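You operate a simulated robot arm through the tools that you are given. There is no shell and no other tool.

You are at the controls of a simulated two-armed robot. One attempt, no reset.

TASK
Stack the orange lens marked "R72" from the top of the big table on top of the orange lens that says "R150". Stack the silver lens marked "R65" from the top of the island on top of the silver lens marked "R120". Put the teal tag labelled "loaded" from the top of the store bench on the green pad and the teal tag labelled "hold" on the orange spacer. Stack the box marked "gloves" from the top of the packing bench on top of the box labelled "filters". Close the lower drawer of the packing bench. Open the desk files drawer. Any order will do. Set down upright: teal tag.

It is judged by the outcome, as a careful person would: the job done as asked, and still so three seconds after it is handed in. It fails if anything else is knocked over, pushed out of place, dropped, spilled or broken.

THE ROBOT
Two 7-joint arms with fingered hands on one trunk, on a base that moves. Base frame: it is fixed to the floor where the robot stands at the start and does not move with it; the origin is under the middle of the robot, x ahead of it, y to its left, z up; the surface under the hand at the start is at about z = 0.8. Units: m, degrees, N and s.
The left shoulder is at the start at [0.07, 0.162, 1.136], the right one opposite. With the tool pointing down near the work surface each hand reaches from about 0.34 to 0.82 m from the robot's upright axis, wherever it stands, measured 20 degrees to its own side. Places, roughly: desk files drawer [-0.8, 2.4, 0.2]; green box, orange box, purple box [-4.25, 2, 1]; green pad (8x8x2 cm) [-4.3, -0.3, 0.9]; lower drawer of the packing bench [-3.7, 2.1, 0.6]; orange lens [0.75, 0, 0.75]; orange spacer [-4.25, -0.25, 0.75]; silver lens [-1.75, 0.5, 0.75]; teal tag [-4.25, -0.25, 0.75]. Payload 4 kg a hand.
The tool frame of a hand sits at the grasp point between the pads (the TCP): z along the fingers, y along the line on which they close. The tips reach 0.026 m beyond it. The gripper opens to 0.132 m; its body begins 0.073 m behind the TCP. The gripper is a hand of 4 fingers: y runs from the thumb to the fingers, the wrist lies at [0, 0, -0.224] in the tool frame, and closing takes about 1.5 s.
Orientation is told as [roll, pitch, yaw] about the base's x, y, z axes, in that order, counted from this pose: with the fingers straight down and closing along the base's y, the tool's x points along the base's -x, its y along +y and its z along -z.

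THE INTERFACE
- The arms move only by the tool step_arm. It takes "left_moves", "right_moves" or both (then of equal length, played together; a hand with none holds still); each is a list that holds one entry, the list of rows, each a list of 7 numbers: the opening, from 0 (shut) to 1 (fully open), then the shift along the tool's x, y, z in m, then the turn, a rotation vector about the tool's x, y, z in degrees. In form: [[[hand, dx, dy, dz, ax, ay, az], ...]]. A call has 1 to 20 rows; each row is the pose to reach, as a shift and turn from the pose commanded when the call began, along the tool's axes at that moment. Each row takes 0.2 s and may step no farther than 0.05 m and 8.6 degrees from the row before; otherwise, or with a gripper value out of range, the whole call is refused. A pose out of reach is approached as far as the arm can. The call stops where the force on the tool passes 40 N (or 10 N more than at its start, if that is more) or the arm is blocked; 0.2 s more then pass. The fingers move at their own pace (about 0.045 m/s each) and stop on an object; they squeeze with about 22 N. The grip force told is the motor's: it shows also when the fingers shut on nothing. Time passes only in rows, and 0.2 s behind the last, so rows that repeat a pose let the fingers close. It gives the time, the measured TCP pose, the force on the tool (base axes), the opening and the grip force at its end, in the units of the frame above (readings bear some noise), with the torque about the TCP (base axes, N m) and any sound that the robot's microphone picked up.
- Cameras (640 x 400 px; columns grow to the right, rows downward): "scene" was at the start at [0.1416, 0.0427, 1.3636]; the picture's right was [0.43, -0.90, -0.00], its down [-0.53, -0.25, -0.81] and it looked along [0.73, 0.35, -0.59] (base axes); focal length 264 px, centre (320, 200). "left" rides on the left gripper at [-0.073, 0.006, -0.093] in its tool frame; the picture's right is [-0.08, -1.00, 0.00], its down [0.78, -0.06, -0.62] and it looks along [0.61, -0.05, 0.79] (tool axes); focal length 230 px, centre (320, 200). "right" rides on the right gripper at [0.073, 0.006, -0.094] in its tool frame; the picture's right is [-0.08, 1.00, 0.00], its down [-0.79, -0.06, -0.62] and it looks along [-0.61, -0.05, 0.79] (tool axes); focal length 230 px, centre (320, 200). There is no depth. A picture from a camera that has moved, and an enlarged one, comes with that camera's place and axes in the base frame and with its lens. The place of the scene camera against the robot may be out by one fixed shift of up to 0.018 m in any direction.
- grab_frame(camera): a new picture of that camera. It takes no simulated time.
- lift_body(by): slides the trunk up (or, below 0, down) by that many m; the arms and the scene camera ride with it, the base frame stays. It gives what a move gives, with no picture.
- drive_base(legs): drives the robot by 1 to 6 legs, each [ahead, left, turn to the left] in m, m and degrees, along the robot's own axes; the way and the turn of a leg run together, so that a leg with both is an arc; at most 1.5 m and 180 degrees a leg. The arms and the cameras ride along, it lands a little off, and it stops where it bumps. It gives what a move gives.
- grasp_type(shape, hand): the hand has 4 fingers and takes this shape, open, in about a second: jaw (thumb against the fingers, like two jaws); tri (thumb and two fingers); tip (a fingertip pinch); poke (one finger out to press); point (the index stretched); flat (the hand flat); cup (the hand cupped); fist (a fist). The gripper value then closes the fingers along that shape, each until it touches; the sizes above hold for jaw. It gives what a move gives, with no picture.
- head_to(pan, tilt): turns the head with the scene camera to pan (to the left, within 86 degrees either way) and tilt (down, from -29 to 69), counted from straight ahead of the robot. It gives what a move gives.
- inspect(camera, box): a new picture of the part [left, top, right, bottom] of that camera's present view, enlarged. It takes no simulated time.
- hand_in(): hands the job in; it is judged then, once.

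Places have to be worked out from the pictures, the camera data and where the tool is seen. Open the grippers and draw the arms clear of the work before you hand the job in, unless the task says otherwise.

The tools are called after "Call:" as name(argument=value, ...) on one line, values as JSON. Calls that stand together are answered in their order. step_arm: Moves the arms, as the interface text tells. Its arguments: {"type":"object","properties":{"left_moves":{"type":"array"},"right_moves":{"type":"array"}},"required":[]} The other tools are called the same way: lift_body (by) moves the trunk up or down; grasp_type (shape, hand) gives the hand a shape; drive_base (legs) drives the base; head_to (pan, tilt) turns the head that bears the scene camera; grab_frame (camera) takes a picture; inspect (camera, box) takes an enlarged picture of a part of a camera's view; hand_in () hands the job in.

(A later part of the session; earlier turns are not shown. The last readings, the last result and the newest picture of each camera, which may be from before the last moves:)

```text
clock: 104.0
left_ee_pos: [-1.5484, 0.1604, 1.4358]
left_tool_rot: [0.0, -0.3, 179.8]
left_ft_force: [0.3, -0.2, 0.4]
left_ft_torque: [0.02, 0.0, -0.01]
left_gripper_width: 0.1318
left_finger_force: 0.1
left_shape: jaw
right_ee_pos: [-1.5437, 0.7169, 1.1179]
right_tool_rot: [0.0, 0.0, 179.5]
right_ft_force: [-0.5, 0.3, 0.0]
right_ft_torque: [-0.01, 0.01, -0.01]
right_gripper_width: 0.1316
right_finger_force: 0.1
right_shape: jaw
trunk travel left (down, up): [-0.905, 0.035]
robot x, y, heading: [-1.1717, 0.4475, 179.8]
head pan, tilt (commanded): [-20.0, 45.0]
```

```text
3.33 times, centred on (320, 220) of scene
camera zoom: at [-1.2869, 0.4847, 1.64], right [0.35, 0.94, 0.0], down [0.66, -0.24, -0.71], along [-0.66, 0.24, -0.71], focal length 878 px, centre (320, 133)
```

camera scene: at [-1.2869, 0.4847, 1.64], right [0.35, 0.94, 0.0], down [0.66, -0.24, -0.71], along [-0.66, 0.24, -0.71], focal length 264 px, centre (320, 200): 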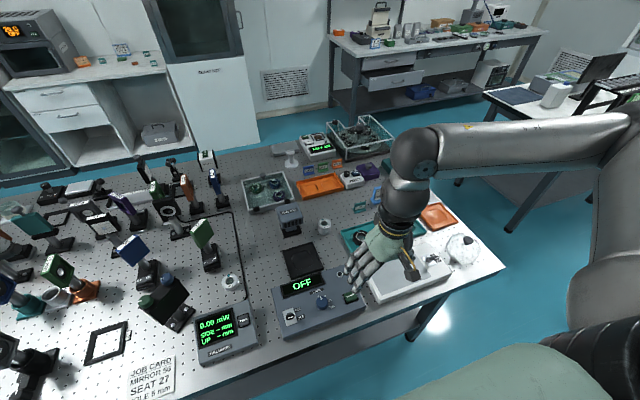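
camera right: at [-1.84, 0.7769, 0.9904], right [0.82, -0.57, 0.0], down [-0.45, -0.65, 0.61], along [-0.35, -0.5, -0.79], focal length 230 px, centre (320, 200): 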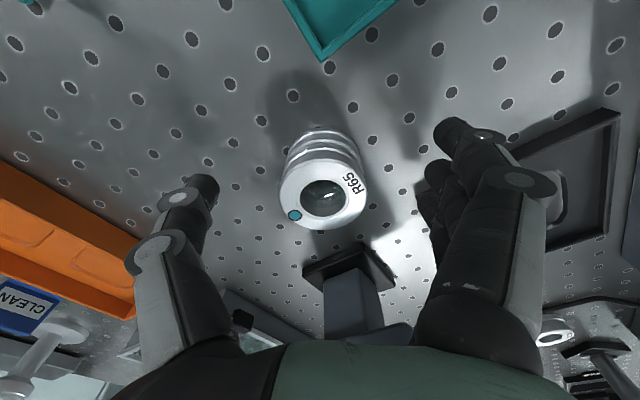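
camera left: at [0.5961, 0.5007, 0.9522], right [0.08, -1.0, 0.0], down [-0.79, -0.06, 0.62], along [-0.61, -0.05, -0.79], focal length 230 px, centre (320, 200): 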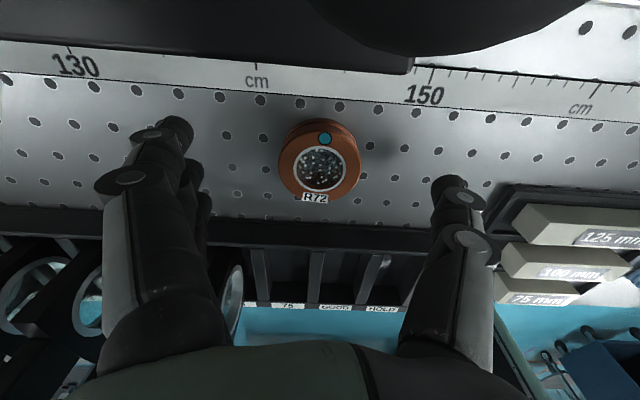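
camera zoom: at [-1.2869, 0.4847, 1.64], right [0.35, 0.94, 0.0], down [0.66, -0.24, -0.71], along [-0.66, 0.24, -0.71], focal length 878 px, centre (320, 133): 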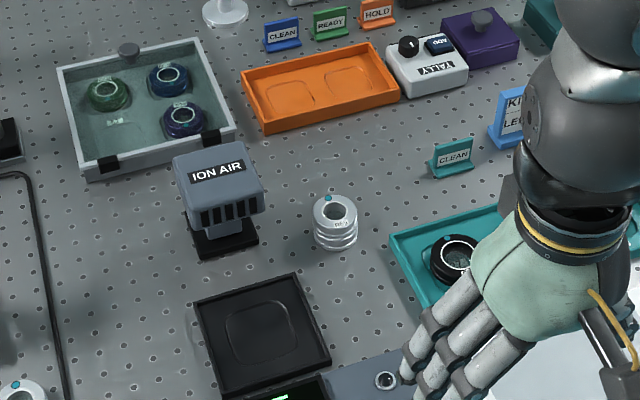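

The second stack is good. I'll back away from the island, return the trunk to normal height and turn to face the desk.

Call:
drive_base(legs=[[-0.4, 0, 0], [0, 0, -90]])

Call:
lift_body(by=-0.29)

Call:
head_to(pan=0, tilt=25)

Call:
grab_frame(camera="scene")

```text
clock: 110.4
left_ee_pos: [-1.0515, 0.8291, 1.4356]
left_tool_rot: [-0.2, -0.2, 89.1]
left_ft_force: [-0.1, 0.8, 0.0]
left_ft_torque: [-0.02, 0.0, 0.0]
left_gripper_width: 0.132
left_finger_force: 0.1
left_shape: jaw
right_ee_pos: [-0.4954, 0.8169, 1.1175]
right_tool_rot: [0.0, 0.2, 88.8]
right_ft_force: [-0.5, -0.7, 0.4]
right_ft_torque: [0.02, -0.02, -0.03]
right_gripper_width: 0.1316
right_finger_force: 0.0
right_shape: jaw
trunk travel left (down, up): [-0.905, 0.035]
robot x, y, heading: [-0.7663, 0.4498, 88.9]
head pan, tilt (commanded): [-20.0, 45.0]
```

```text
clock: 113.3
left_ee_pos: [-1.0508, 0.8294, 1.1453]
left_tool_rot: [-0.1, -0.2, 88.9]
left_ft_force: [-0.9, 0.5, -0.2]
left_ft_torque: [-0.02, 0.04, 0.01]
left_gripper_width: 0.1319
left_finger_force: 0.0
left_shape: jaw
right_ee_pos: [-0.495, 0.8177, 0.8273]
right_tool_rot: [-0.2, 0.1, 88.8]
right_ft_force: [-0.3, 1.0, 0.2]
right_ft_torque: [-0.02, -0.02, 0.01]
right_gripper_width: 0.1316
right_finger_force: 0.0
right_shape: jaw
trunk travel left (down, up): [-0.615, 0.325]
robot x, y, heading: [-0.7634, 0.4538, 88.8]
head pan, tilt (commanded): [-20.0, 45.0]
```

```text
clock: 114.2
left_ee_pos: [-1.0514, 0.8296, 1.1457]
left_tool_rot: [-0.1, -0.3, 88.9]
left_ft_force: [-0.3, 0.1, 0.5]
left_ft_torque: [0.03, -0.02, -0.01]
left_gripper_width: 0.1322
left_finger_force: 0.1
left_shape: jaw
right_ee_pos: [-0.4952, 0.8175, 0.8285]
right_tool_rot: [-0.1, 0.0, 88.9]
right_ft_force: [-1.0, 0.5, 0.0]
right_ft_torque: [0.01, -0.01, -0.02]
right_gripper_width: 0.1319
right_finger_force: 0.0
right_shape: jaw
trunk travel left (down, up): [-0.615, 0.325]
robot x, y, heading: [-0.762, 0.4496, 89.1]
head pan, tilt (commanded): [0.0, 25.0]
```

```text
taken
camera scene: at [-0.7512, 0.5974, 1.3806], right [1.0, -0.02, 0.0], down [-0.01, -0.42, -0.91], along [0.02, 0.91, -0.42], focal length 264 px, centre (320, 200)
```

scene: 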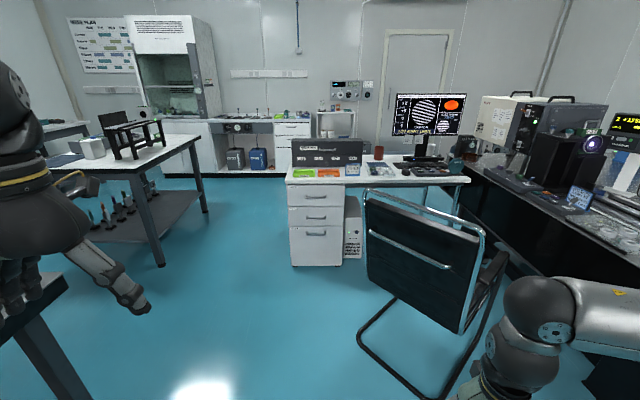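

The desk drawers are in clear view: the FILES handle is around (-0.74, 2.24, 0.35), and the chair stays right of x ≈ -0.5. I'll drive nearer, keeping to the left of the drawer, and look at the handle closely.

Call:
drive_base(legs=[[0.85, 0.3, 0]])

Call:
head_to(pan=-18, tilt=45)

Call:
grab_frame(camera="scene")

Call:
grab_frame(camera="right")

```text
clock: 118.8
left_ee_pos: [-1.3117, 1.6814, 1.145]
left_tool_rot: [-0.1, -0.3, 87.4]
left_ft_force: [-0.1, 0.7, -0.4]
left_ft_torque: [0.03, -0.01, -0.01]
left_gripper_width: 0.1318
left_finger_force: 0.2
left_shape: jaw
right_ee_pos: [-0.7564, 1.651, 0.8274]
right_tool_rot: [-0.1, 0.1, 87.1]
right_ft_force: [-0.1, 0.0, -0.2]
right_ft_torque: [0.01, 0.0, 0.01]
right_gripper_width: 0.1318
right_finger_force: 0.2
right_shape: jaw
trunk travel left (down, up): [-0.615, 0.325]
robot x, y, heading: [-1.0379, 1.295, 87.3]
head pan, tilt (commanded): [0.0, 25.0]
```

```text
clock: 119.7
left_ee_pos: [-1.312, 1.6801, 1.1459]
left_tool_rot: [0.0, -0.3, 87.3]
left_ft_force: [0.3, -0.8, 0.2]
left_ft_torque: [0.01, 0.02, 0.01]
left_gripper_width: 0.1318
left_finger_force: 0.2
left_shape: jaw
right_ee_pos: [-0.7563, 1.6524, 0.8271]
right_tool_rot: [-0.1, 0.1, 87.0]
right_ft_force: [-0.2, 0.1, 0.1]
right_ft_torque: [-0.02, -0.04, 0.05]
right_gripper_width: 0.1318
right_finger_force: 0.0
right_shape: jaw
trunk travel left (down, up): [-0.615, 0.325]
robot x, y, heading: [-1.0391, 1.2902, 87.3]
head pan, tilt (commanded): [-18.0, 45.0]
```

```text
taken
camera scene: at [-0.9952, 1.4236, 1.3501], right [0.94, -0.35, 0.0], down [-0.25, -0.66, -0.71], along [0.25, 0.66, -0.71], focal length 264 px, centre (320, 200)
```

scene: 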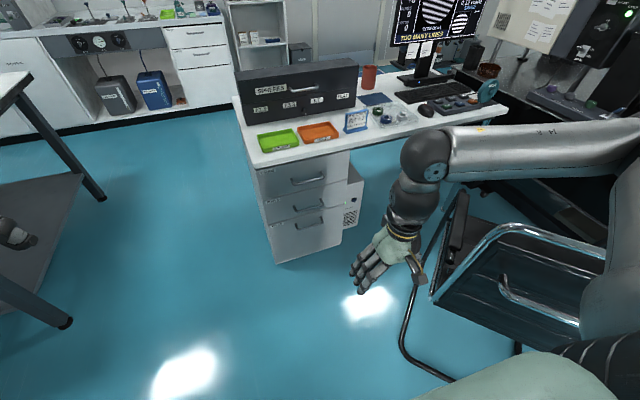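

```text
taken
camera right: at [-0.7676, 1.5791, 0.9209], right [-0.99, 0.13, 0.0], down [0.1, 0.78, 0.62], along [0.08, 0.61, -0.79], focal length 230 px, centre (320, 200)
```

right: 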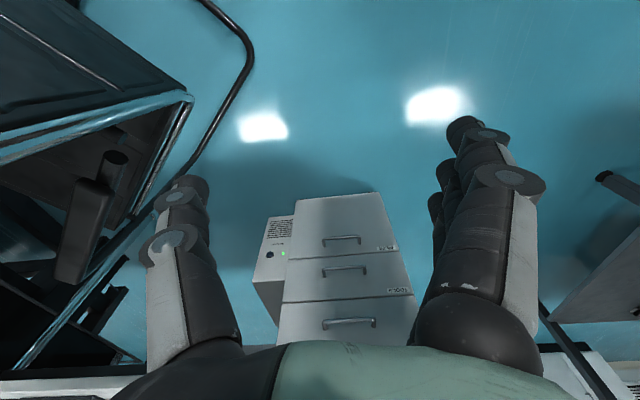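

The chair's tall back reaches to about (-0.54, 1.60, 0.95), so with the trunk lowered the right elbow could hit it if I face the drawer head-on. I'll zoom in on the handle first to plan the grasp.

Call:
inspect(camera="right", box=[260, 180, 430, 340])

Call:
inspect(camera="scene", box=[240, 140, 380, 270])

```text
2.50 times, centred on (345, 260) of right
camera zoom: at [-0.7676, 1.5791, 0.9209], right [-0.99, 0.13, 0.0], down [0.1, 0.78, 0.62], along [0.08, 0.61, -0.79], focal length 575 px, centre (258, 50)
```

zoom: 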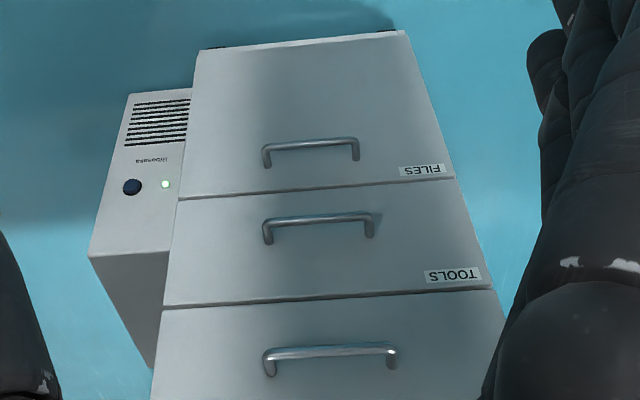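

```text
3.08 times, centred on (310, 205) of scene
camera zoom: at [-0.9952, 1.4236, 1.3501], right [0.94, -0.35, 0.0], down [-0.25, -0.66, -0.71], along [0.25, 0.66, -0.71], focal length 811 px, centre (351, 185)
```

zoom: 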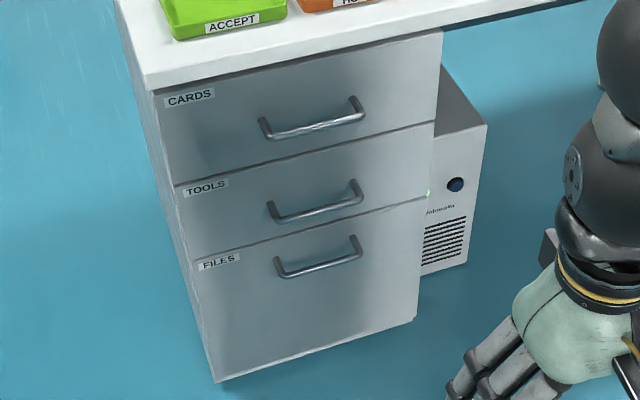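

The FILES bar is at about (-0.76, 2.197, 0.355), 13 cm long and 3.7 cm proud of the face. I'll stand to the left of the drawer facing diagonally (heading ~45°), so the right elbow stays away from the chair.

Call:
drive_base(legs=[[0.28, 0.3, 0], [0, 0, -42]])

Call:
head_to(pan=0, tilt=45)

Call:
grab_frame(camera="scene")

```text
clock: 124.2
left_ee_pos: [-1.273, 2.0595, 1.1451]
left_tool_rot: [-0.1, -0.3, 45.6]
left_ft_force: [-0.3, -0.5, 0.2]
left_ft_torque: [0.01, -0.01, 0.0]
left_gripper_width: 0.1319
left_finger_force: 0.0
left_shape: jaw
right_ee_pos: [-0.8782, 1.6675, 0.8274]
right_tool_rot: [0.0, 0.1, 45.4]
right_ft_force: [0.3, -1.0, 0.9]
right_ft_torque: [0.0, 0.03, 0.03]
right_gripper_width: 0.1318
right_finger_force: 0.1
right_shape: jaw
trunk travel left (down, up): [-0.615, 0.325]
robot x, y, heading: [-1.327, 1.5888, 45.6]
head pan, tilt (commanded): [-18.0, 45.0]
```

```text
clock: 125.0
left_ee_pos: [-1.2735, 2.0593, 1.145]
left_tool_rot: [-0.1, -0.3, 45.6]
left_ft_force: [0.6, -0.4, -0.1]
left_ft_torque: [-0.03, -0.01, 0.0]
left_gripper_width: 0.1321
left_finger_force: 0.0
left_shape: jaw
right_ee_pos: [-0.8786, 1.6686, 0.8273]
right_tool_rot: [-0.1, 0.1, 45.4]
right_ft_force: [-0.4, 0.7, -0.1]
right_ft_torque: [0.02, -0.02, 0.0]
right_gripper_width: 0.1319
right_finger_force: 0.1
right_shape: jaw
trunk travel left (down, up): [-0.615, 0.325]
robot x, y, heading: [-1.327, 1.5874, 45.7]
head pan, tilt (commanded): [0.0, 45.0]
```

```text
taken
camera scene: at [-1.223, 1.6868, 1.3501], right [0.71, -0.7, 0.0], down [-0.5, -0.5, -0.71], along [0.5, 0.5, -0.71], focal length 264 px, centre (320, 200)
```

scene: 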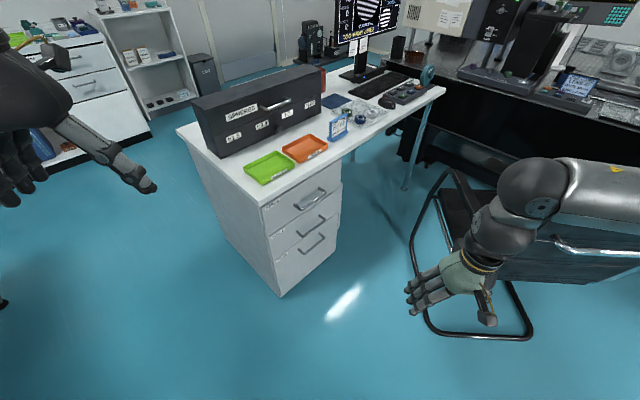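

The robot is at (-1.327, 1.588) heading 45.6°. I'll rotate the right hand so its fingers point at the drawer (+y) and close vertically, moving it forward at the same time in open space.

Call:
step_arm(right_moves=[[[1, -0.0184, 0.0148, -0.004, -7.07, -2.96, 2.96], [1, -0.0367, 0.0297, -0.008, -14.14, -5.92, 5.92], [1, -0.0551, 0.0445, -0.0125, -21.21, -8.88, 8.88], [1, -0.0735, 0.0593, -0.0167, -28.28, -11.83, 11.83], [1, -0.0918, 0.0742, -0.0208, -35.35, -14.79, 14.79], [1, -0.1102, 0.089, -0.025, -42.42, -17.75, 17.75], [1, -0.1286, 0.1038, -0.029, -49.48, -20.71, 20.71], [1, -0.1469, 0.1187, -0.0333, -56.55, -23.67, 23.67], [1, -0.1653, 0.1335, -0.0375, -63.62, -26.63, 26.63], [1, -0.1837, 0.1483, -0.0417, -70.69, -29.58, 29.58], [1, -0.202, 0.1632, -0.0458, -77.76, -32.54, 32.54], [1, -0.2204, 0.178, -0.05, -84.83, -35.5, 35.5], [1, -0.2204, 0.178, -0.05, -84.83, -35.5, 35.5]]])

Call:
grab_frame(camera="scene")

Call:
grab_frame(camera="right")

```text
clock: 127.8
left_ee_pos: [-1.2731, 2.0583, 1.1458]
left_tool_rot: [0.0, -0.3, 45.5]
left_ft_force: [0.4, -0.2, -0.5]
left_ft_torque: [-0.03, -0.03, -0.01]
left_gripper_width: 0.1317
left_finger_force: 0.1
left_shape: jaw
right_ee_pos: [-0.8486, 1.9488, 0.8763]
right_tool_rot: [90.0, 0.0, -0.1]
right_ft_force: [0.2, 0.0, 1.0]
right_ft_torque: [0.0, -0.02, 0.02]
right_gripper_width: 0.1321
right_finger_force: 0.0
right_shape: jaw
trunk travel left (down, up): [-0.615, 0.325]
robot x, y, heading: [-1.329, 1.5932, 45.7]
head pan, tilt (commanded): [0.0, 45.0]
```

```text
taken
camera scene: at [-1.223, 1.6863, 1.3501], right [0.71, -0.7, 0.0], down [-0.5, -0.5, -0.71], along [0.5, 0.51, -0.71], focal length 264 px, centre (320, 200)
```

scene: 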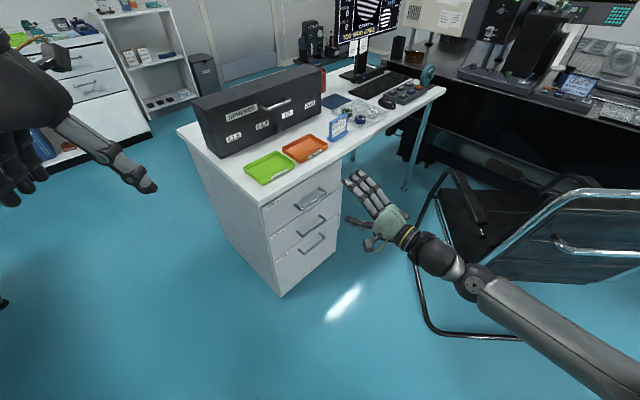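

```text
taken
camera right: at [-0.9233, 1.8568, 0.8818], right [0.08, 0.0, 1.0], down [0.78, -0.62, -0.06], along [0.62, 0.79, -0.05], focal length 230 px, centre (320, 200)
```

right: 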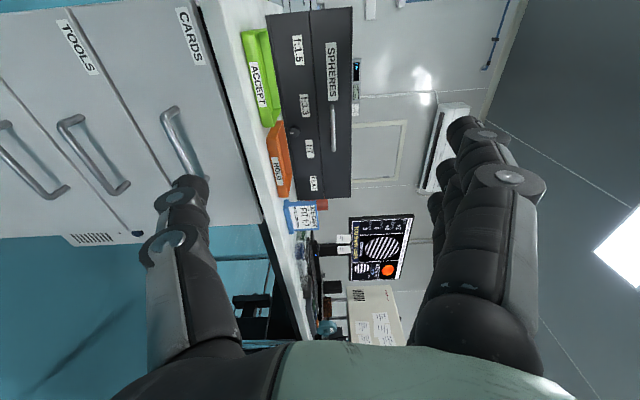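

The hand now points straight at the drawer front, fingers above and thumb below. I'll lower the trunk in two stages and check clearances.

Call:
lift_body(by=-0.35)

Call:
grab_frame(camera="scene")

Call:
grab_frame(camera="right")

```text
clock: 131.2
left_ee_pos: [-1.2726, 2.06, 0.796]
left_tool_rot: [-0.1, -0.3, 45.7]
left_ft_force: [0.0, 0.4, -0.1]
left_ft_torque: [0.03, 0.01, 0.0]
left_gripper_width: 0.1318
left_finger_force: 0.1
left_shape: jaw
right_ee_pos: [-0.8497, 1.9506, 0.5261]
right_tool_rot: [89.9, 0.0, -0.1]
right_ft_force: [0.6, 0.3, -0.4]
right_ft_torque: [-0.01, 0.02, -0.02]
right_gripper_width: 0.1319
right_finger_force: 0.1
right_shape: jaw
trunk travel left (down, up): [-0.265, 0.675]
robot x, y, heading: [-1.3288, 1.5897, 45.8]
head pan, tilt (commanded): [0.0, 45.0]
```

```text
taken
camera scene: at [-1.2231, 1.6867, 1.0001], right [0.71, -0.7, 0.0], down [-0.5, -0.5, -0.71], along [0.5, 0.5, -0.71], focal length 264 px, centre (320, 200)
```

scene: 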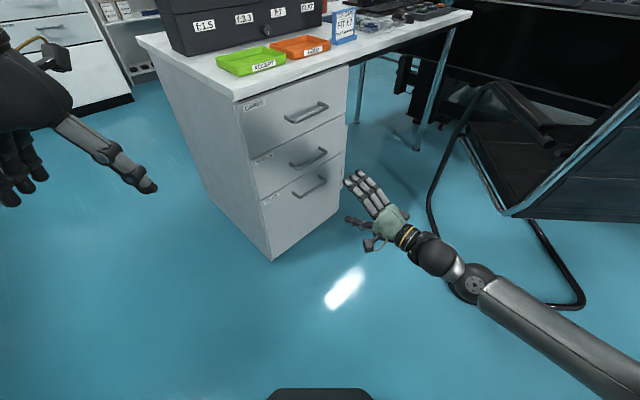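

```text
taken
camera right: at [-0.9236, 1.8569, 0.5319], right [0.08, 0.0, 1.0], down [0.78, -0.62, -0.06], along [0.62, 0.79, -0.05], focal length 230 px, centre (320, 200)
```

right: 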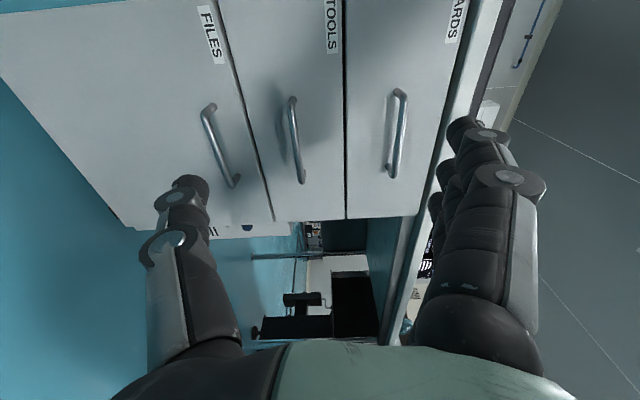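

The FILES bar is at z ≈ 0.36 and x ≈ -0.77. I'll lower the trunk another 16.5 cm, centre the hand on the bar with a partly closed grip and advance to about 5 cm short.

Call:
lift_body(by=-0.165)

Call:
step_arm(right_moves=[[[0.75, -0.03, 0, 0.03, 0, 0, 0], [0.75, -0.06, 0, 0.07, 0, 0, 0], [0.75, -0.078, 0, 0.11, 0, 0, 0], [0.75, -0.078, 0, 0.15, 0, 0, 0], [0.75, -0.078, 0, 0.18, 0, 0, 0], [0.75, -0.078, 0, 0.18, 0, 0, 0]]])

Call:
grab_frame(camera="right")

Call:
grab_frame(camera="scene")

```text
clock: 133.1
left_ee_pos: [-1.2736, 2.0589, 0.631]
left_tool_rot: [-0.1, -0.2, 45.6]
left_ft_force: [-0.1, -0.1, -0.5]
left_ft_torque: [0.01, -0.02, 0.0]
left_gripper_width: 0.1316
left_finger_force: 0.1
left_shape: jaw
right_ee_pos: [-0.8493, 1.9512, 0.362]
right_tool_rot: [89.9, 0.0, 0.1]
right_ft_force: [-0.1, -0.2, 0.3]
right_ft_torque: [-0.01, 0.0, -0.01]
right_gripper_width: 0.1316
right_finger_force: 0.1
right_shape: jaw
trunk travel left (down, up): [-0.1, 0.84]
robot x, y, heading: [-1.3278, 1.5842, 45.9]
head pan, tilt (commanded): [0.0, 45.0]
```

```text
clock: 134.5
left_ee_pos: [-1.2747, 2.0599, 0.6294]
left_tool_rot: [-0.2, -0.4, 45.5]
left_ft_force: [0.0, 0.2, 1.1]
left_ft_torque: [-0.02, 0.04, -0.01]
left_gripper_width: 0.132
left_finger_force: 0.1
left_shape: jaw
right_ee_pos: [-0.7712, 2.1329, 0.3609]
right_tool_rot: [89.9, 0.0, 0.0]
right_ft_force: [0.6, -0.1, 0.2]
right_ft_torque: [-0.01, -0.01, -0.01]
right_gripper_width: 0.0993
right_finger_force: 0.0
right_shape: jaw
trunk travel left (down, up): [-0.1, 0.84]
robot x, y, heading: [-1.3272, 1.5873, 45.8]
head pan, tilt (commanded): [0.0, 45.0]
```

```text
taken
camera right: at [-0.8459, 2.0389, 0.3669], right [0.08, 0.0, 1.0], down [0.78, -0.62, -0.06], along [0.62, 0.79, -0.05], focal length 230 px, centre (320, 200)
```

right: 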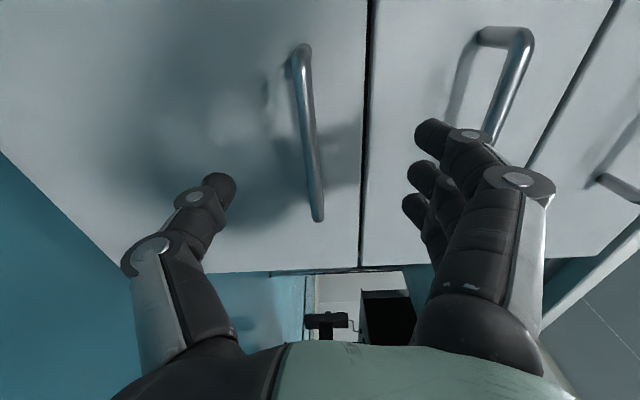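

```text
taken
camera scene: at [-1.2231, 1.6868, 0.8351], right [0.71, -0.7, 0.0], down [-0.5, -0.51, -0.71], along [0.5, 0.5, -0.71], focal length 264 px, centre (320, 200)
```

scene: 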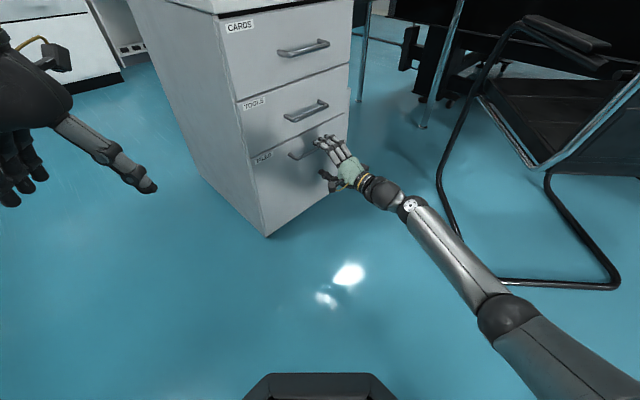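

The bar centre measures about (-0.781, 2.197, 0.353) from here. I'll correct down 8 mm and left 1 cm, then advance 3.5 cm and check.

Call:
step_arm(right_moves=[[[0.75, 0.01, -0.008, 0.0, 0, 0, 0], [0.75, 0.01, -0.008, 0.02, 0, 0, 0], [0.75, 0.01, -0.008, 0.035, 0, 0, 0], [0.75, 0.01, -0.008, 0.035, 0, 0, 0]]])

Call:
grab_frame(camera="right")

Call:
inspect(camera="scene", box=[260, 100, 420, 220])

```text
clock: 135.5
left_ee_pos: [-1.2734, 2.0595, 0.6305]
left_tool_rot: [-0.1, -0.3, 45.6]
left_ft_force: [-0.7, -0.5, 0.0]
left_ft_torque: [-0.02, -0.01, 0.0]
left_gripper_width: 0.1319
left_finger_force: 0.0
left_shape: jaw
right_ee_pos: [-0.7813, 2.1678, 0.3526]
right_tool_rot: [90.0, 0.0, 0.0]
right_ft_force: [0.3, 0.0, 0.8]
right_ft_torque: [0.02, 0.0, -0.01]
right_gripper_width: 0.0992
right_finger_force: 0.1
right_shape: jaw
trunk travel left (down, up): [-0.1, 0.84]
robot x, y, heading: [-1.3259, 1.5888, 45.4]
head pan, tilt (commanded): [0.0, 45.0]
```

```text
taken
camera right: at [-0.8555, 2.074, 0.359], right [0.08, 0.0, 1.0], down [0.78, -0.62, -0.06], along [0.62, 0.79, -0.05], focal length 230 px, centre (320, 200)
```

right: 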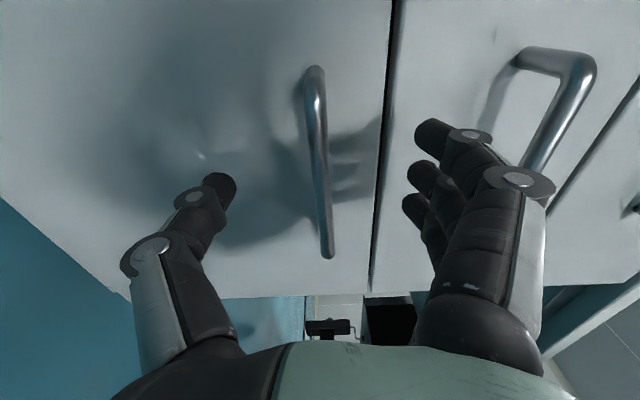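

```text
3.33 times, centred on (340, 160) of scene
camera zoom: at [-1.2231, 1.6868, 0.8351], right [0.71, -0.7, 0.0], down [-0.5, -0.51, -0.71], along [0.5, 0.5, -0.71], focal length 878 px, centre (253, 333)
```

zoom: 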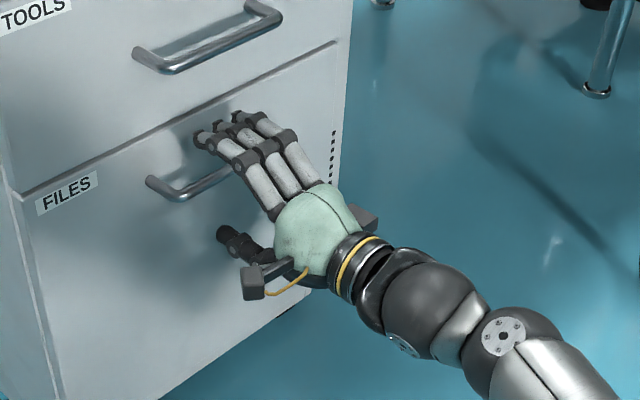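

The bar is 2.6 cm ahead of the TCP and level with it. I'll advance 2.1 cm and close on the bar.

Call:
step_arm(right_moves=[[[0.75, -0.005, 0, 0.01, 0, 0, 0], [0.75, -0.008, 0, 0.021, 0, 0, 0], [0.5, -0.008, 0, 0.021, 0, 0, 0], [0.3, -0.008, 0, 0.021, 0, 0, 0], [0.1, -0.008, 0, 0.021, 0, 0, 0], [0, -0.008, 0, 0.021, 0, 0, 0], [0, -0.008, 0, 0.021, 0, 0, 0], [0, -0.008, 0, 0.021, 0, 0, 0], [0, -0.008, 0, 0.021, 0, 0, 0], [0, -0.008, 0, 0.021, 0, 0, 0]]])

Call:
grab_frame(camera="right")

Call:
inspect(camera="scene", box=[260, 100, 420, 220])

```text
clock: 137.7
left_ee_pos: [-1.2731, 2.0592, 0.6308]
left_tool_rot: [-0.1, -0.4, 45.6]
left_ft_force: [0.1, -0.1, -0.4]
left_ft_torque: [-0.01, 0.01, 0.0]
left_gripper_width: 0.1318
left_finger_force: 0.1
left_shape: jaw
right_ee_pos: [-0.775, 2.1874, 0.3532]
right_tool_rot: [89.8, 0.1, 0.0]
right_ft_force: [1.3, 6.2, -1.3]
right_ft_torque: [-0.05, 0.03, -0.02]
right_gripper_width: 0.0014
right_finger_force: 21.9
right_shape: jaw
trunk travel left (down, up): [-0.1, 0.84]
robot x, y, heading: [-1.3278, 1.5864, 46.0]
head pan, tilt (commanded): [0.0, 45.0]
```

```text
taken
camera right: at [-0.8476, 2.0941, 0.3582], right [0.08, 0.0, 1.0], down [0.78, -0.62, -0.06], along [0.61, 0.79, -0.05], focal length 230 px, centre (320, 200)
```

right: 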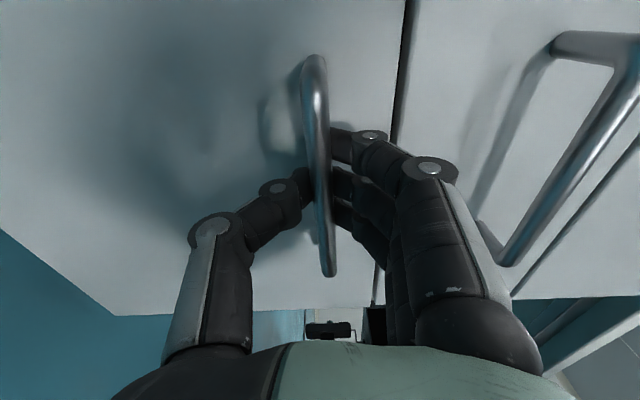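

```text
3.33 times, centred on (340, 160) of scene
camera zoom: at [-1.223, 1.6872, 0.835], right [0.71, -0.7, 0.0], down [-0.5, -0.51, -0.71], along [0.49, 0.5, -0.71], focal length 878 px, centre (253, 333)
```

zoom: 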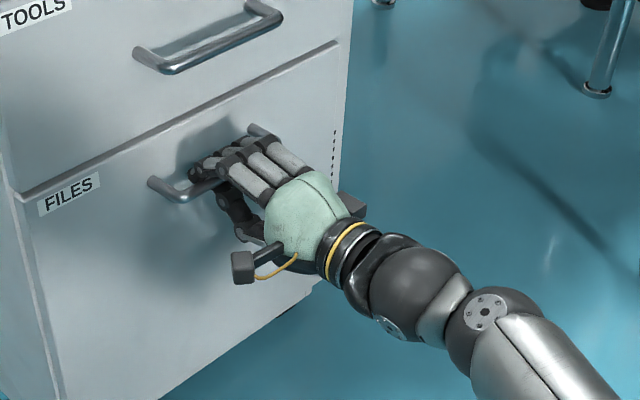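

The fingers and thumb are closed around the bar. I'll pull gently toward -y, 8 cm first.

Call:
step_arm(right_moves=[[[0, 0, 0, -0.015, 0, 0, 0], [0, 0, 0, -0.03, 0, 0, 0], [0, 0, 0, -0.045, 0, 0, 0], [0, 0, 0, -0.06, 0, 0, 0], [0, 0, 0, -0.08, 0, 0, 0]]])

Call:
grab_frame(camera="scene")

```text
clock: 138.9
left_ee_pos: [-1.273, 2.0595, 0.6297]
left_tool_rot: [-0.1, -0.3, 45.6]
left_ft_force: [-0.1, 0.2, 1.0]
left_ft_torque: [0.02, -0.02, -0.01]
left_gripper_width: 0.1319
left_finger_force: 0.0
left_shape: jaw
right_ee_pos: [-0.7741, 2.1046, 0.3543]
right_tool_rot: [90.0, 0.0, 0.0]
right_ft_force: [-1.0, -1.8, -1.2]
right_ft_torque: [-0.02, -0.01, 0.02]
right_gripper_width: 0.0002
right_finger_force: 22.0
right_shape: jaw
trunk travel left (down, up): [-0.1, 0.84]
robot x, y, heading: [-1.3277, 1.586, 45.3]
head pan, tilt (commanded): [0.0, 45.0]
```

```text
taken
camera scene: at [-1.2232, 1.6866, 0.8351], right [0.71, -0.7, 0.0], down [-0.5, -0.5, -0.71], along [0.5, 0.5, -0.71], focal length 264 px, centre (320, 200)
```

scene: 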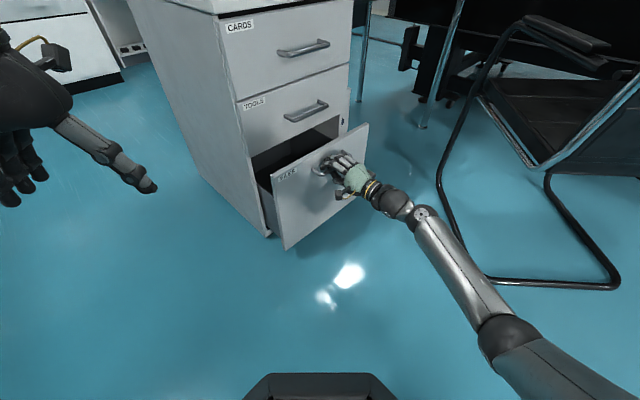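

The drawer is sliding out smoothly. I'll keep pulling another 20 cm.

Call:
step_arm(right_moves=[[[0, 0, 0, -0.02, 0, 0, 0], [0, 0, 0, -0.04, 0, 0, 0], [0, 0, 0, -0.06, 0, 0, 0], [0, 0, 0, -0.08, 0, 0, 0], [0, 0, 0, -0.1, 0, 0, 0], [0, 0, 0, -0.12, 0, 0, 0], [0, 0, 0, -0.14, 0, 0, 0], [0, 0, 0, -0.16, 0, 0, 0], [0, 0, 0, -0.18, 0, 0, 0], [0, 0, 0, -0.2, 0, 0, 0]]])

Call:
grab_frame(camera="scene")

```text
clock: 141.1
left_ee_pos: [-1.2733, 2.058, 0.6308]
left_tool_rot: [-0.1, -0.3, 45.6]
left_ft_force: [-1.2, -0.5, -0.3]
left_ft_torque: [0.03, 0.0, -0.04]
left_gripper_width: 0.1322
left_finger_force: 0.0
left_shape: jaw
right_ee_pos: [-0.7716, 1.9048, 0.356]
right_tool_rot: [90.1, -0.1, -0.1]
right_ft_force: [0.3, -2.2, -3.0]
right_ft_torque: [0.06, 0.04, 0.02]
right_gripper_width: 0.0
right_finger_force: 21.8
right_shape: jaw
trunk travel left (down, up): [-0.1, 0.84]
robot x, y, heading: [-1.3264, 1.5886, 45.9]
head pan, tilt (commanded): [0.0, 45.0]
```

```text
taken
camera scene: at [-1.2229, 1.6868, 0.8351], right [0.71, -0.7, 0.0], down [-0.5, -0.5, -0.71], along [0.49, 0.5, -0.71], focal length 264 px, centre (320, 200)
```

scene: 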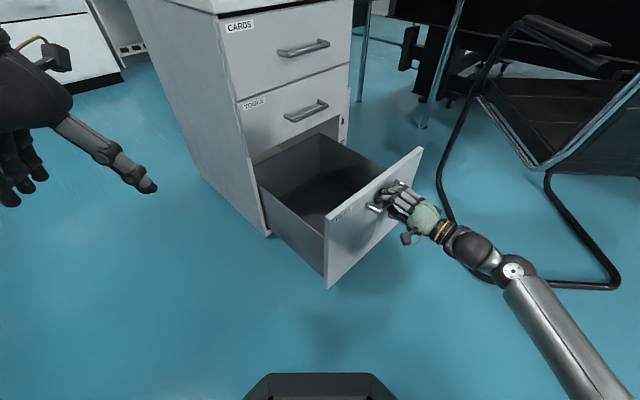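

It's about 28 cm open and clear of the chair. I'll pull up to 10 cm further to open it well, watching for the end of travel.

Call:
step_arm(right_moves=[[[0, 0, 0, -0.015, 0, 0, 0], [0, 0, 0, -0.03, 0, 0, 0], [0, 0, 0, -0.045, 0, 0, 0], [0, 0, 0, -0.06, 0, 0, 0], [0, 0, 0, -0.075, 0, 0, 0], [0, 0, 0, -0.09, 0, 0, 0]]])

Call:
grab_frame(camera="scene")

Call:
grab_frame(camera="right")

```text
clock: 142.5
left_ee_pos: [-1.2745, 2.0628, 0.6304]
left_tool_rot: [-0.1, -0.2, 45.8]
left_ft_force: [-0.6, 0.1, -0.2]
left_ft_torque: [-0.01, 0.02, -0.01]
left_gripper_width: 0.1319
left_finger_force: 0.1
left_shape: jaw
right_ee_pos: [-0.7742, 1.8249, 0.3534]
right_tool_rot: [89.9, 0.1, 0.3]
right_ft_force: [4.9, 21.2, -6.3]
right_ft_torque: [-0.04, 0.0, -0.07]
right_gripper_width: 0.0
right_finger_force: 22.0
right_shape: jaw
trunk travel left (down, up): [-0.1, 0.84]
robot x, y, heading: [-1.3236, 1.5896, 45.9]
head pan, tilt (commanded): [0.0, 45.0]
stopped in row 6 (right hand): the force on the tool passed its limit at 46 N (the readings are from after the stop); the commanded pose is now the measured one
```

```text
taken
camera scene: at [-1.2228, 1.6892, 0.8348], right [0.72, -0.7, 0.0], down [-0.49, -0.51, -0.71], along [0.49, 0.51, -0.71], focal length 264 px, centre (320, 200)
```

scene: 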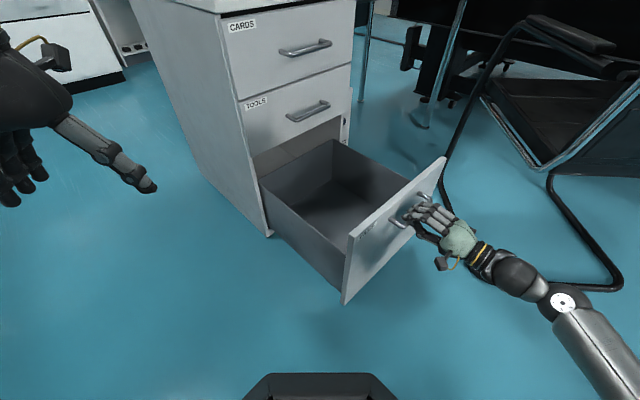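

```text
taken
camera right: at [-0.8483, 1.7311, 0.3588], right [0.08, 0.0, 1.0], down [0.79, -0.61, -0.06], along [0.61, 0.79, -0.05], focal length 230 px, centre (320, 200)
```

right: 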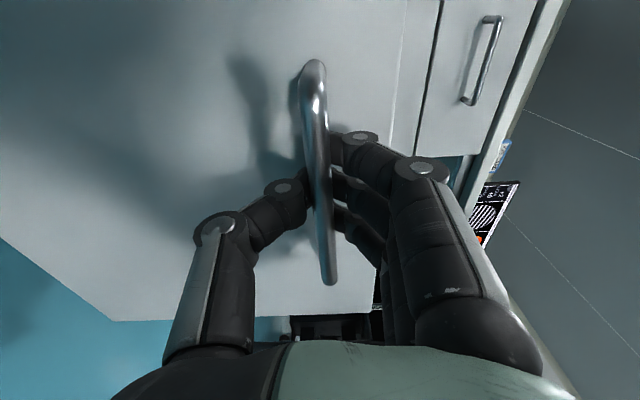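

The drawer hit its end stop at about 36 cm open. I'll release the bar, back the hand off, then raise the trunk.

Call:
step_arm(right_moves=[[[0.2, 0, 0, 0.002, 0, 0, 0], [0.4, 0, 0, 0.002, 0, 0, 0], [0.6, 0, 0, 0.002, 0, 0, 0], [0.7, 0, 0, 0.002, 0, 0, 0], [0.7, 0, 0, 0.002, 0, 0, 0], [0.7, 0, 0, 0.002, 0, 0, 0], [0.7, 0, 0, -0.02, 0, 0, 0], [0.7, 0, 0, -0.05, 0, 0, 0], [0.7, 0, 0, -0.08, 0, 0, 0], [0.7, 0, 0, -0.11, 0, 0, 0], [0.7, 0, 0, -0.11, 0, 0, 0]]])

Call:
grab_frame(camera="scene")

```text
clock: 144.9
left_ee_pos: [-1.2751, 2.0617, 0.6311]
left_tool_rot: [-0.1, -0.3, 45.8]
left_ft_force: [-0.2, 0.2, -1.3]
left_ft_torque: [-0.06, -0.02, 0.03]
left_gripper_width: 0.1317
left_finger_force: 0.2
left_shape: jaw
right_ee_pos: [-0.7756, 1.7108, 0.354]
right_tool_rot: [90.0, 0.0, 0.3]
right_ft_force: [-0.5, -0.8, 0.0]
right_ft_torque: [0.01, -0.03, -0.02]
right_gripper_width: 0.0919
right_finger_force: 0.1
right_shape: jaw
trunk travel left (down, up): [-0.1, 0.84]
robot x, y, heading: [-1.3254, 1.5924, 46.0]
head pan, tilt (commanded): [0.0, 45.0]
```

```text
taken
camera scene: at [-1.2234, 1.6878, 0.8351], right [0.72, -0.7, 0.0], down [-0.49, -0.51, -0.71], along [0.49, 0.51, -0.71], focal length 264 px, centre (320, 200)
```

scene: 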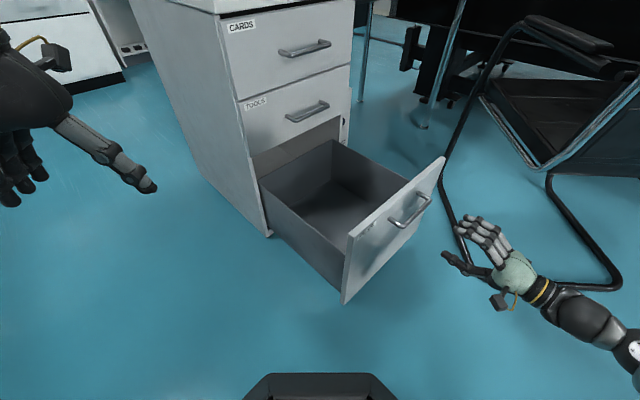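

The FILES drawer is fully open and the hand is clear. I'll raise the trunk and bring the right hand back to a tucked, downward pose.

Call:
lift_body(by=0.5)

Call:
step_arm(right_moves=[[[1, 0.0075, 0.0167, 0, 7.06, 2.99, -2.99], [1, 0.015, 0.0333, 0, 14.12, 5.99, -5.99], [1, 0.0225, 0.05, -0.001, 21.18, 8.98, -8.98], [1, 0.03, 0.0667, -0.001, 28.23, 11.98, -11.98], [1, 0.0375, 0.0833, -0.002, 35.29, 14.97, -14.97], [1, 0.045, 0.1, -0.002, 42.35, 17.97, -17.97], [1, 0.0525, 0.1167, -0.003, 49.41, 20.96, -20.96], [1, 0.06, 0.1333, -0.003, 56.47, 23.95, -23.95], [1, 0.0675, 0.15, -0.004, 63.53, 26.95, -26.95], [1, 0.075, 0.1667, -0.004, 70.58, 29.94, -29.94], [1, 0.0825, 0.1833, -0.005, 77.64, 32.94, -32.94], [1, 0.09, 0.2, -0.005, 84.7, 35.93, -35.93], [1, 0.09, 0.2, -0.005, 84.7, 35.93, -35.93]]])

Call:
grab_frame(camera="scene")

```text
refused: 0.5 is not a number from -0.4 to 0.4
```

```text
clock: 147.7
left_ee_pos: [-1.274, 2.0614, 0.6303]
left_tool_rot: [-0.1, -0.3, 45.8]
left_ft_force: [-0.3, 0.2, 0.2]
left_ft_torque: [0.01, -0.02, 0.02]
left_gripper_width: 0.1319
left_finger_force: 0.1
left_shape: jaw
right_ee_pos: [-0.8639, 1.7075, 0.5555]
right_tool_rot: [-0.1, 0.2, 46.1]
right_ft_force: [-0.7, -0.2, 0.1]
right_ft_torque: [-0.02, -0.02, 0.03]
right_gripper_width: 0.132
right_finger_force: 0.2
right_shape: jaw
trunk travel left (down, up): [-0.1, 0.84]
robot x, y, heading: [-1.3297, 1.5889, 45.8]
head pan, tilt (commanded): [0.0, 45.0]
```

```text
taken
camera scene: at [-1.2234, 1.6879, 0.835], right [0.72, -0.7, 0.0], down [-0.49, -0.51, -0.71], along [0.49, 0.51, -0.71], focal length 264 px, centre (320, 200)
```

scene: 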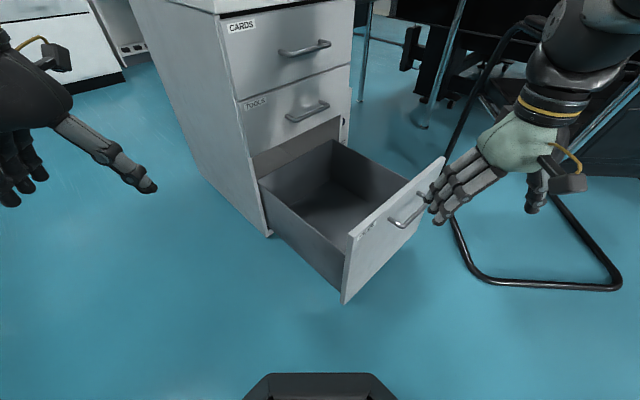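

The lift was refused (0.4 m maximum per call), but the arm move was fine and nothing was touched. I'll raise the trunk in two parts, then turn to face the far side of the room.

Call:
lift_body(by=0.3)

Call:
lift_body(by=0.215)

Call:
drive_base(legs=[[0, 0, 134]])

Call:
head_to(pan=0, tilt=25)

Call:
grab_frame(camera="scene")

```text
clock: 150.7
left_ee_pos: [-1.2754, 2.0607, 0.9324]
left_tool_rot: [-0.1, -0.4, 45.8]
left_ft_force: [0.0, 0.8, -0.2]
left_ft_torque: [0.0, 0.01, 0.04]
left_gripper_width: 0.1319
left_finger_force: 0.0
left_shape: jaw
right_ee_pos: [-0.864, 1.7082, 0.8557]
right_tool_rot: [0.0, 0.1, 46.2]
right_ft_force: [1.0, 0.4, 0.1]
right_ft_torque: [0.02, 0.03, -0.02]
right_gripper_width: 0.1322
right_finger_force: 0.1
right_shape: jaw
trunk travel left (down, up): [-0.4, 0.54]
robot x, y, heading: [-1.328, 1.5902, 45.7]
head pan, tilt (commanded): [0.0, 45.0]
```

```text
clock: 152.9
left_ee_pos: [-1.2754, 2.0605, 1.1451]
left_tool_rot: [-0.1, -0.3, 45.8]
left_ft_force: [-0.1, -1.0, 0.1]
left_ft_torque: [0.02, 0.0, 0.02]
left_gripper_width: 0.1321
left_finger_force: 0.1
left_shape: jaw
right_ee_pos: [-0.8631, 1.706, 1.0714]
right_tool_rot: [0.1, 0.1, 46.2]
right_ft_force: [-1.1, 0.6, 0.8]
right_ft_torque: [0.03, 0.01, 0.02]
right_gripper_width: 0.1321
right_finger_force: 0.0
right_shape: jaw
trunk travel left (down, up): [-0.615, 0.325]
robot x, y, heading: [-1.3261, 1.5877, 45.7]
head pan, tilt (commanded): [0.0, 45.0]
```

```text
clock: 158.9
left_ee_pos: [-1.7063, 1.3024, 1.1454]
left_tool_rot: [-0.1, -0.3, 179.1]
left_ft_force: [0.2, 0.7, 0.0]
left_ft_torque: [0.01, -0.03, 0.01]
left_gripper_width: 0.132
left_finger_force: 0.1
left_shape: jaw
right_ee_pos: [-1.7313, 1.8441, 1.0701]
right_tool_rot: [0.0, 0.0, 179.6]
right_ft_force: [-0.1, -0.6, -0.2]
right_ft_torque: [-0.02, 0.02, 0.01]
right_gripper_width: 0.1319
right_finger_force: 0.0
right_shape: jaw
trunk travel left (down, up): [-0.615, 0.325]
robot x, y, heading: [-1.3235, 1.5867, 179.3]
head pan, tilt (commanded): [0.0, 45.0]
```

```text
clock: 159.7
left_ee_pos: [-1.7057, 1.3015, 1.1449]
left_tool_rot: [-0.1, -0.3, 179.2]
left_ft_force: [0.6, 0.3, 0.4]
left_ft_torque: [-0.05, -0.05, -0.01]
left_gripper_width: 0.132
left_finger_force: 0.1
left_shape: jaw
right_ee_pos: [-1.7314, 1.8449, 1.0705]
right_tool_rot: [0.0, 0.2, 179.6]
right_ft_force: [-0.2, 0.7, 0.2]
right_ft_torque: [0.0, 0.02, 0.03]
right_gripper_width: 0.1319
right_finger_force: 0.1
right_shape: jaw
trunk travel left (down, up): [-0.615, 0.325]
robot x, y, heading: [-1.3237, 1.5891, 179.4]
head pan, tilt (commanded): [0.0, 25.0]
```

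```text
taken
camera scene: at [-1.4573, 1.5957, 1.3806], right [0.01, 1.0, 0.0], down [0.42, -0.01, -0.91], along [-0.91, 0.01, -0.42], focal length 264 px, centre (320, 200)
```

scene: 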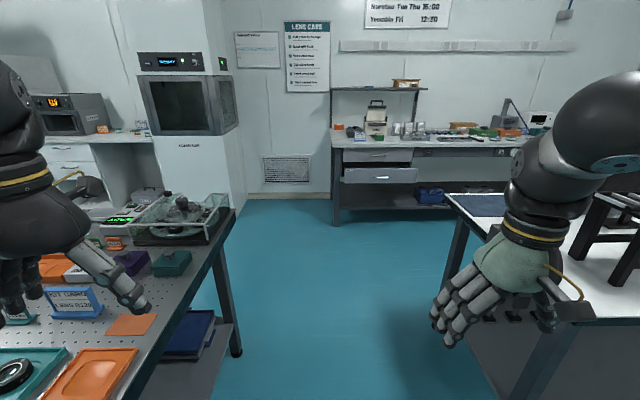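

The packing bench is straight ahead down the corridor. I'll zoom in to see its boxes and drawers.

Call:
inspect(camera="scene", box=[320, 70, 560, 220])

Call:
inspect(camera="scene", box=[330, 120, 430, 195])

```text
2.67 times, centred on (440, 145) of scene
camera zoom: at [-1.4573, 1.5957, 1.3806], right [0.01, 1.0, 0.0], down [0.42, -0.01, -0.91], along [-0.91, 0.01, -0.42], focal length 703 px, centre (0, 347)
```

zoom: 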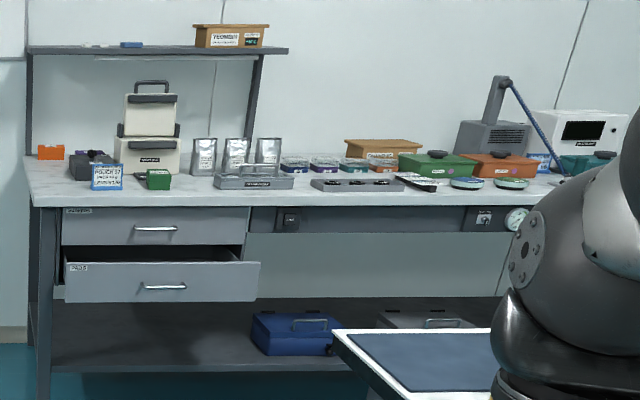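

```text
5.33 times, centred on (380, 158) of scene
camera zoom: at [-1.4573, 1.5957, 1.3806], right [0.01, 1.0, 0.0], down [0.42, -0.01, -0.91], along [-0.91, 0.01, -0.42], focal length 1405 px, centre (0, 427)
```

zoom: 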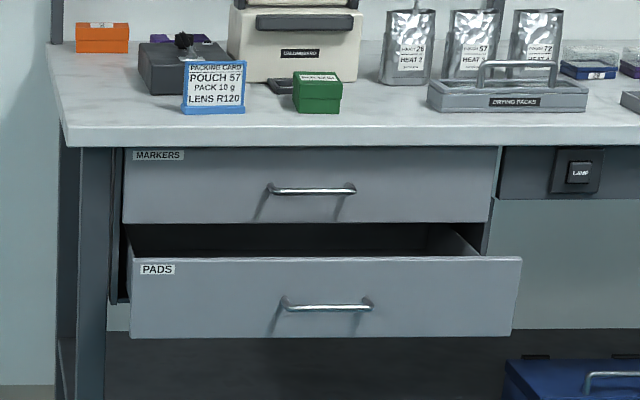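

The lower drawer, PADS, is open. Orange, purple and green boxes stand at the bench's left end. I'll drive down the corridor toward the bench.

Call:
drive_base(legs=[[0.3, -0.08, 0.6], [1.15, 0, 0]])

Call:
head_to(pan=0, tilt=25)

Call:
grab_frame(camera="scene")

```text
clock: 167.3
left_ee_pos: [-3.1735, 1.4137, 1.1449]
left_tool_rot: [-0.1, -0.4, 178.1]
left_ft_force: [-0.4, -0.4, 0.4]
left_ft_torque: [-0.02, 0.01, 0.01]
left_gripper_width: 0.1317
left_finger_force: 0.1
left_shape: jaw
right_ee_pos: [-3.1897, 1.9553, 1.0706]
right_tool_rot: [-0.1, 0.2, 178.5]
right_ft_force: [0.6, 0.4, 0.3]
right_ft_torque: [0.04, -0.04, -0.02]
right_gripper_width: 0.1319
right_finger_force: 0.0
right_shape: jaw
trunk travel left (down, up): [-0.615, 0.325]
robot x, y, heading: [-2.7857, 1.6904, 178.0]
head pan, tilt (commanded): [0.0, 25.0]
```

```text
clock: 167.9
left_ee_pos: [-3.1735, 1.4138, 1.146]
left_tool_rot: [-0.2, -0.4, 178.1]
left_ft_force: [-0.3, 0.6, -0.2]
left_ft_torque: [0.0, 0.02, 0.0]
left_gripper_width: 0.1319
left_finger_force: 0.1
left_shape: jaw
right_ee_pos: [-3.1895, 1.9557, 1.0704]
right_tool_rot: [0.0, 0.1, 178.5]
right_ft_force: [-0.2, -0.1, -0.1]
right_ft_torque: [-0.03, 0.01, -0.03]
right_gripper_width: 0.1317
right_finger_force: 0.1
right_shape: jaw
trunk travel left (down, up): [-0.615, 0.325]
robot x, y, heading: [-2.7859, 1.6895, 178.0]
head pan, tilt (commanded): [0.0, 25.0]
```

```text
taken
camera scene: at [-2.9196, 1.7022, 1.3806], right [0.03, 1.0, 0.0], down [0.42, -0.01, -0.91], along [-0.91, 0.03, -0.42], focal length 264 px, centre (320, 200)
```

scene: 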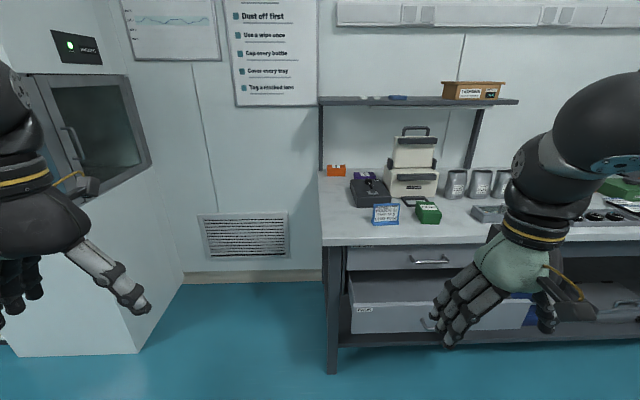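

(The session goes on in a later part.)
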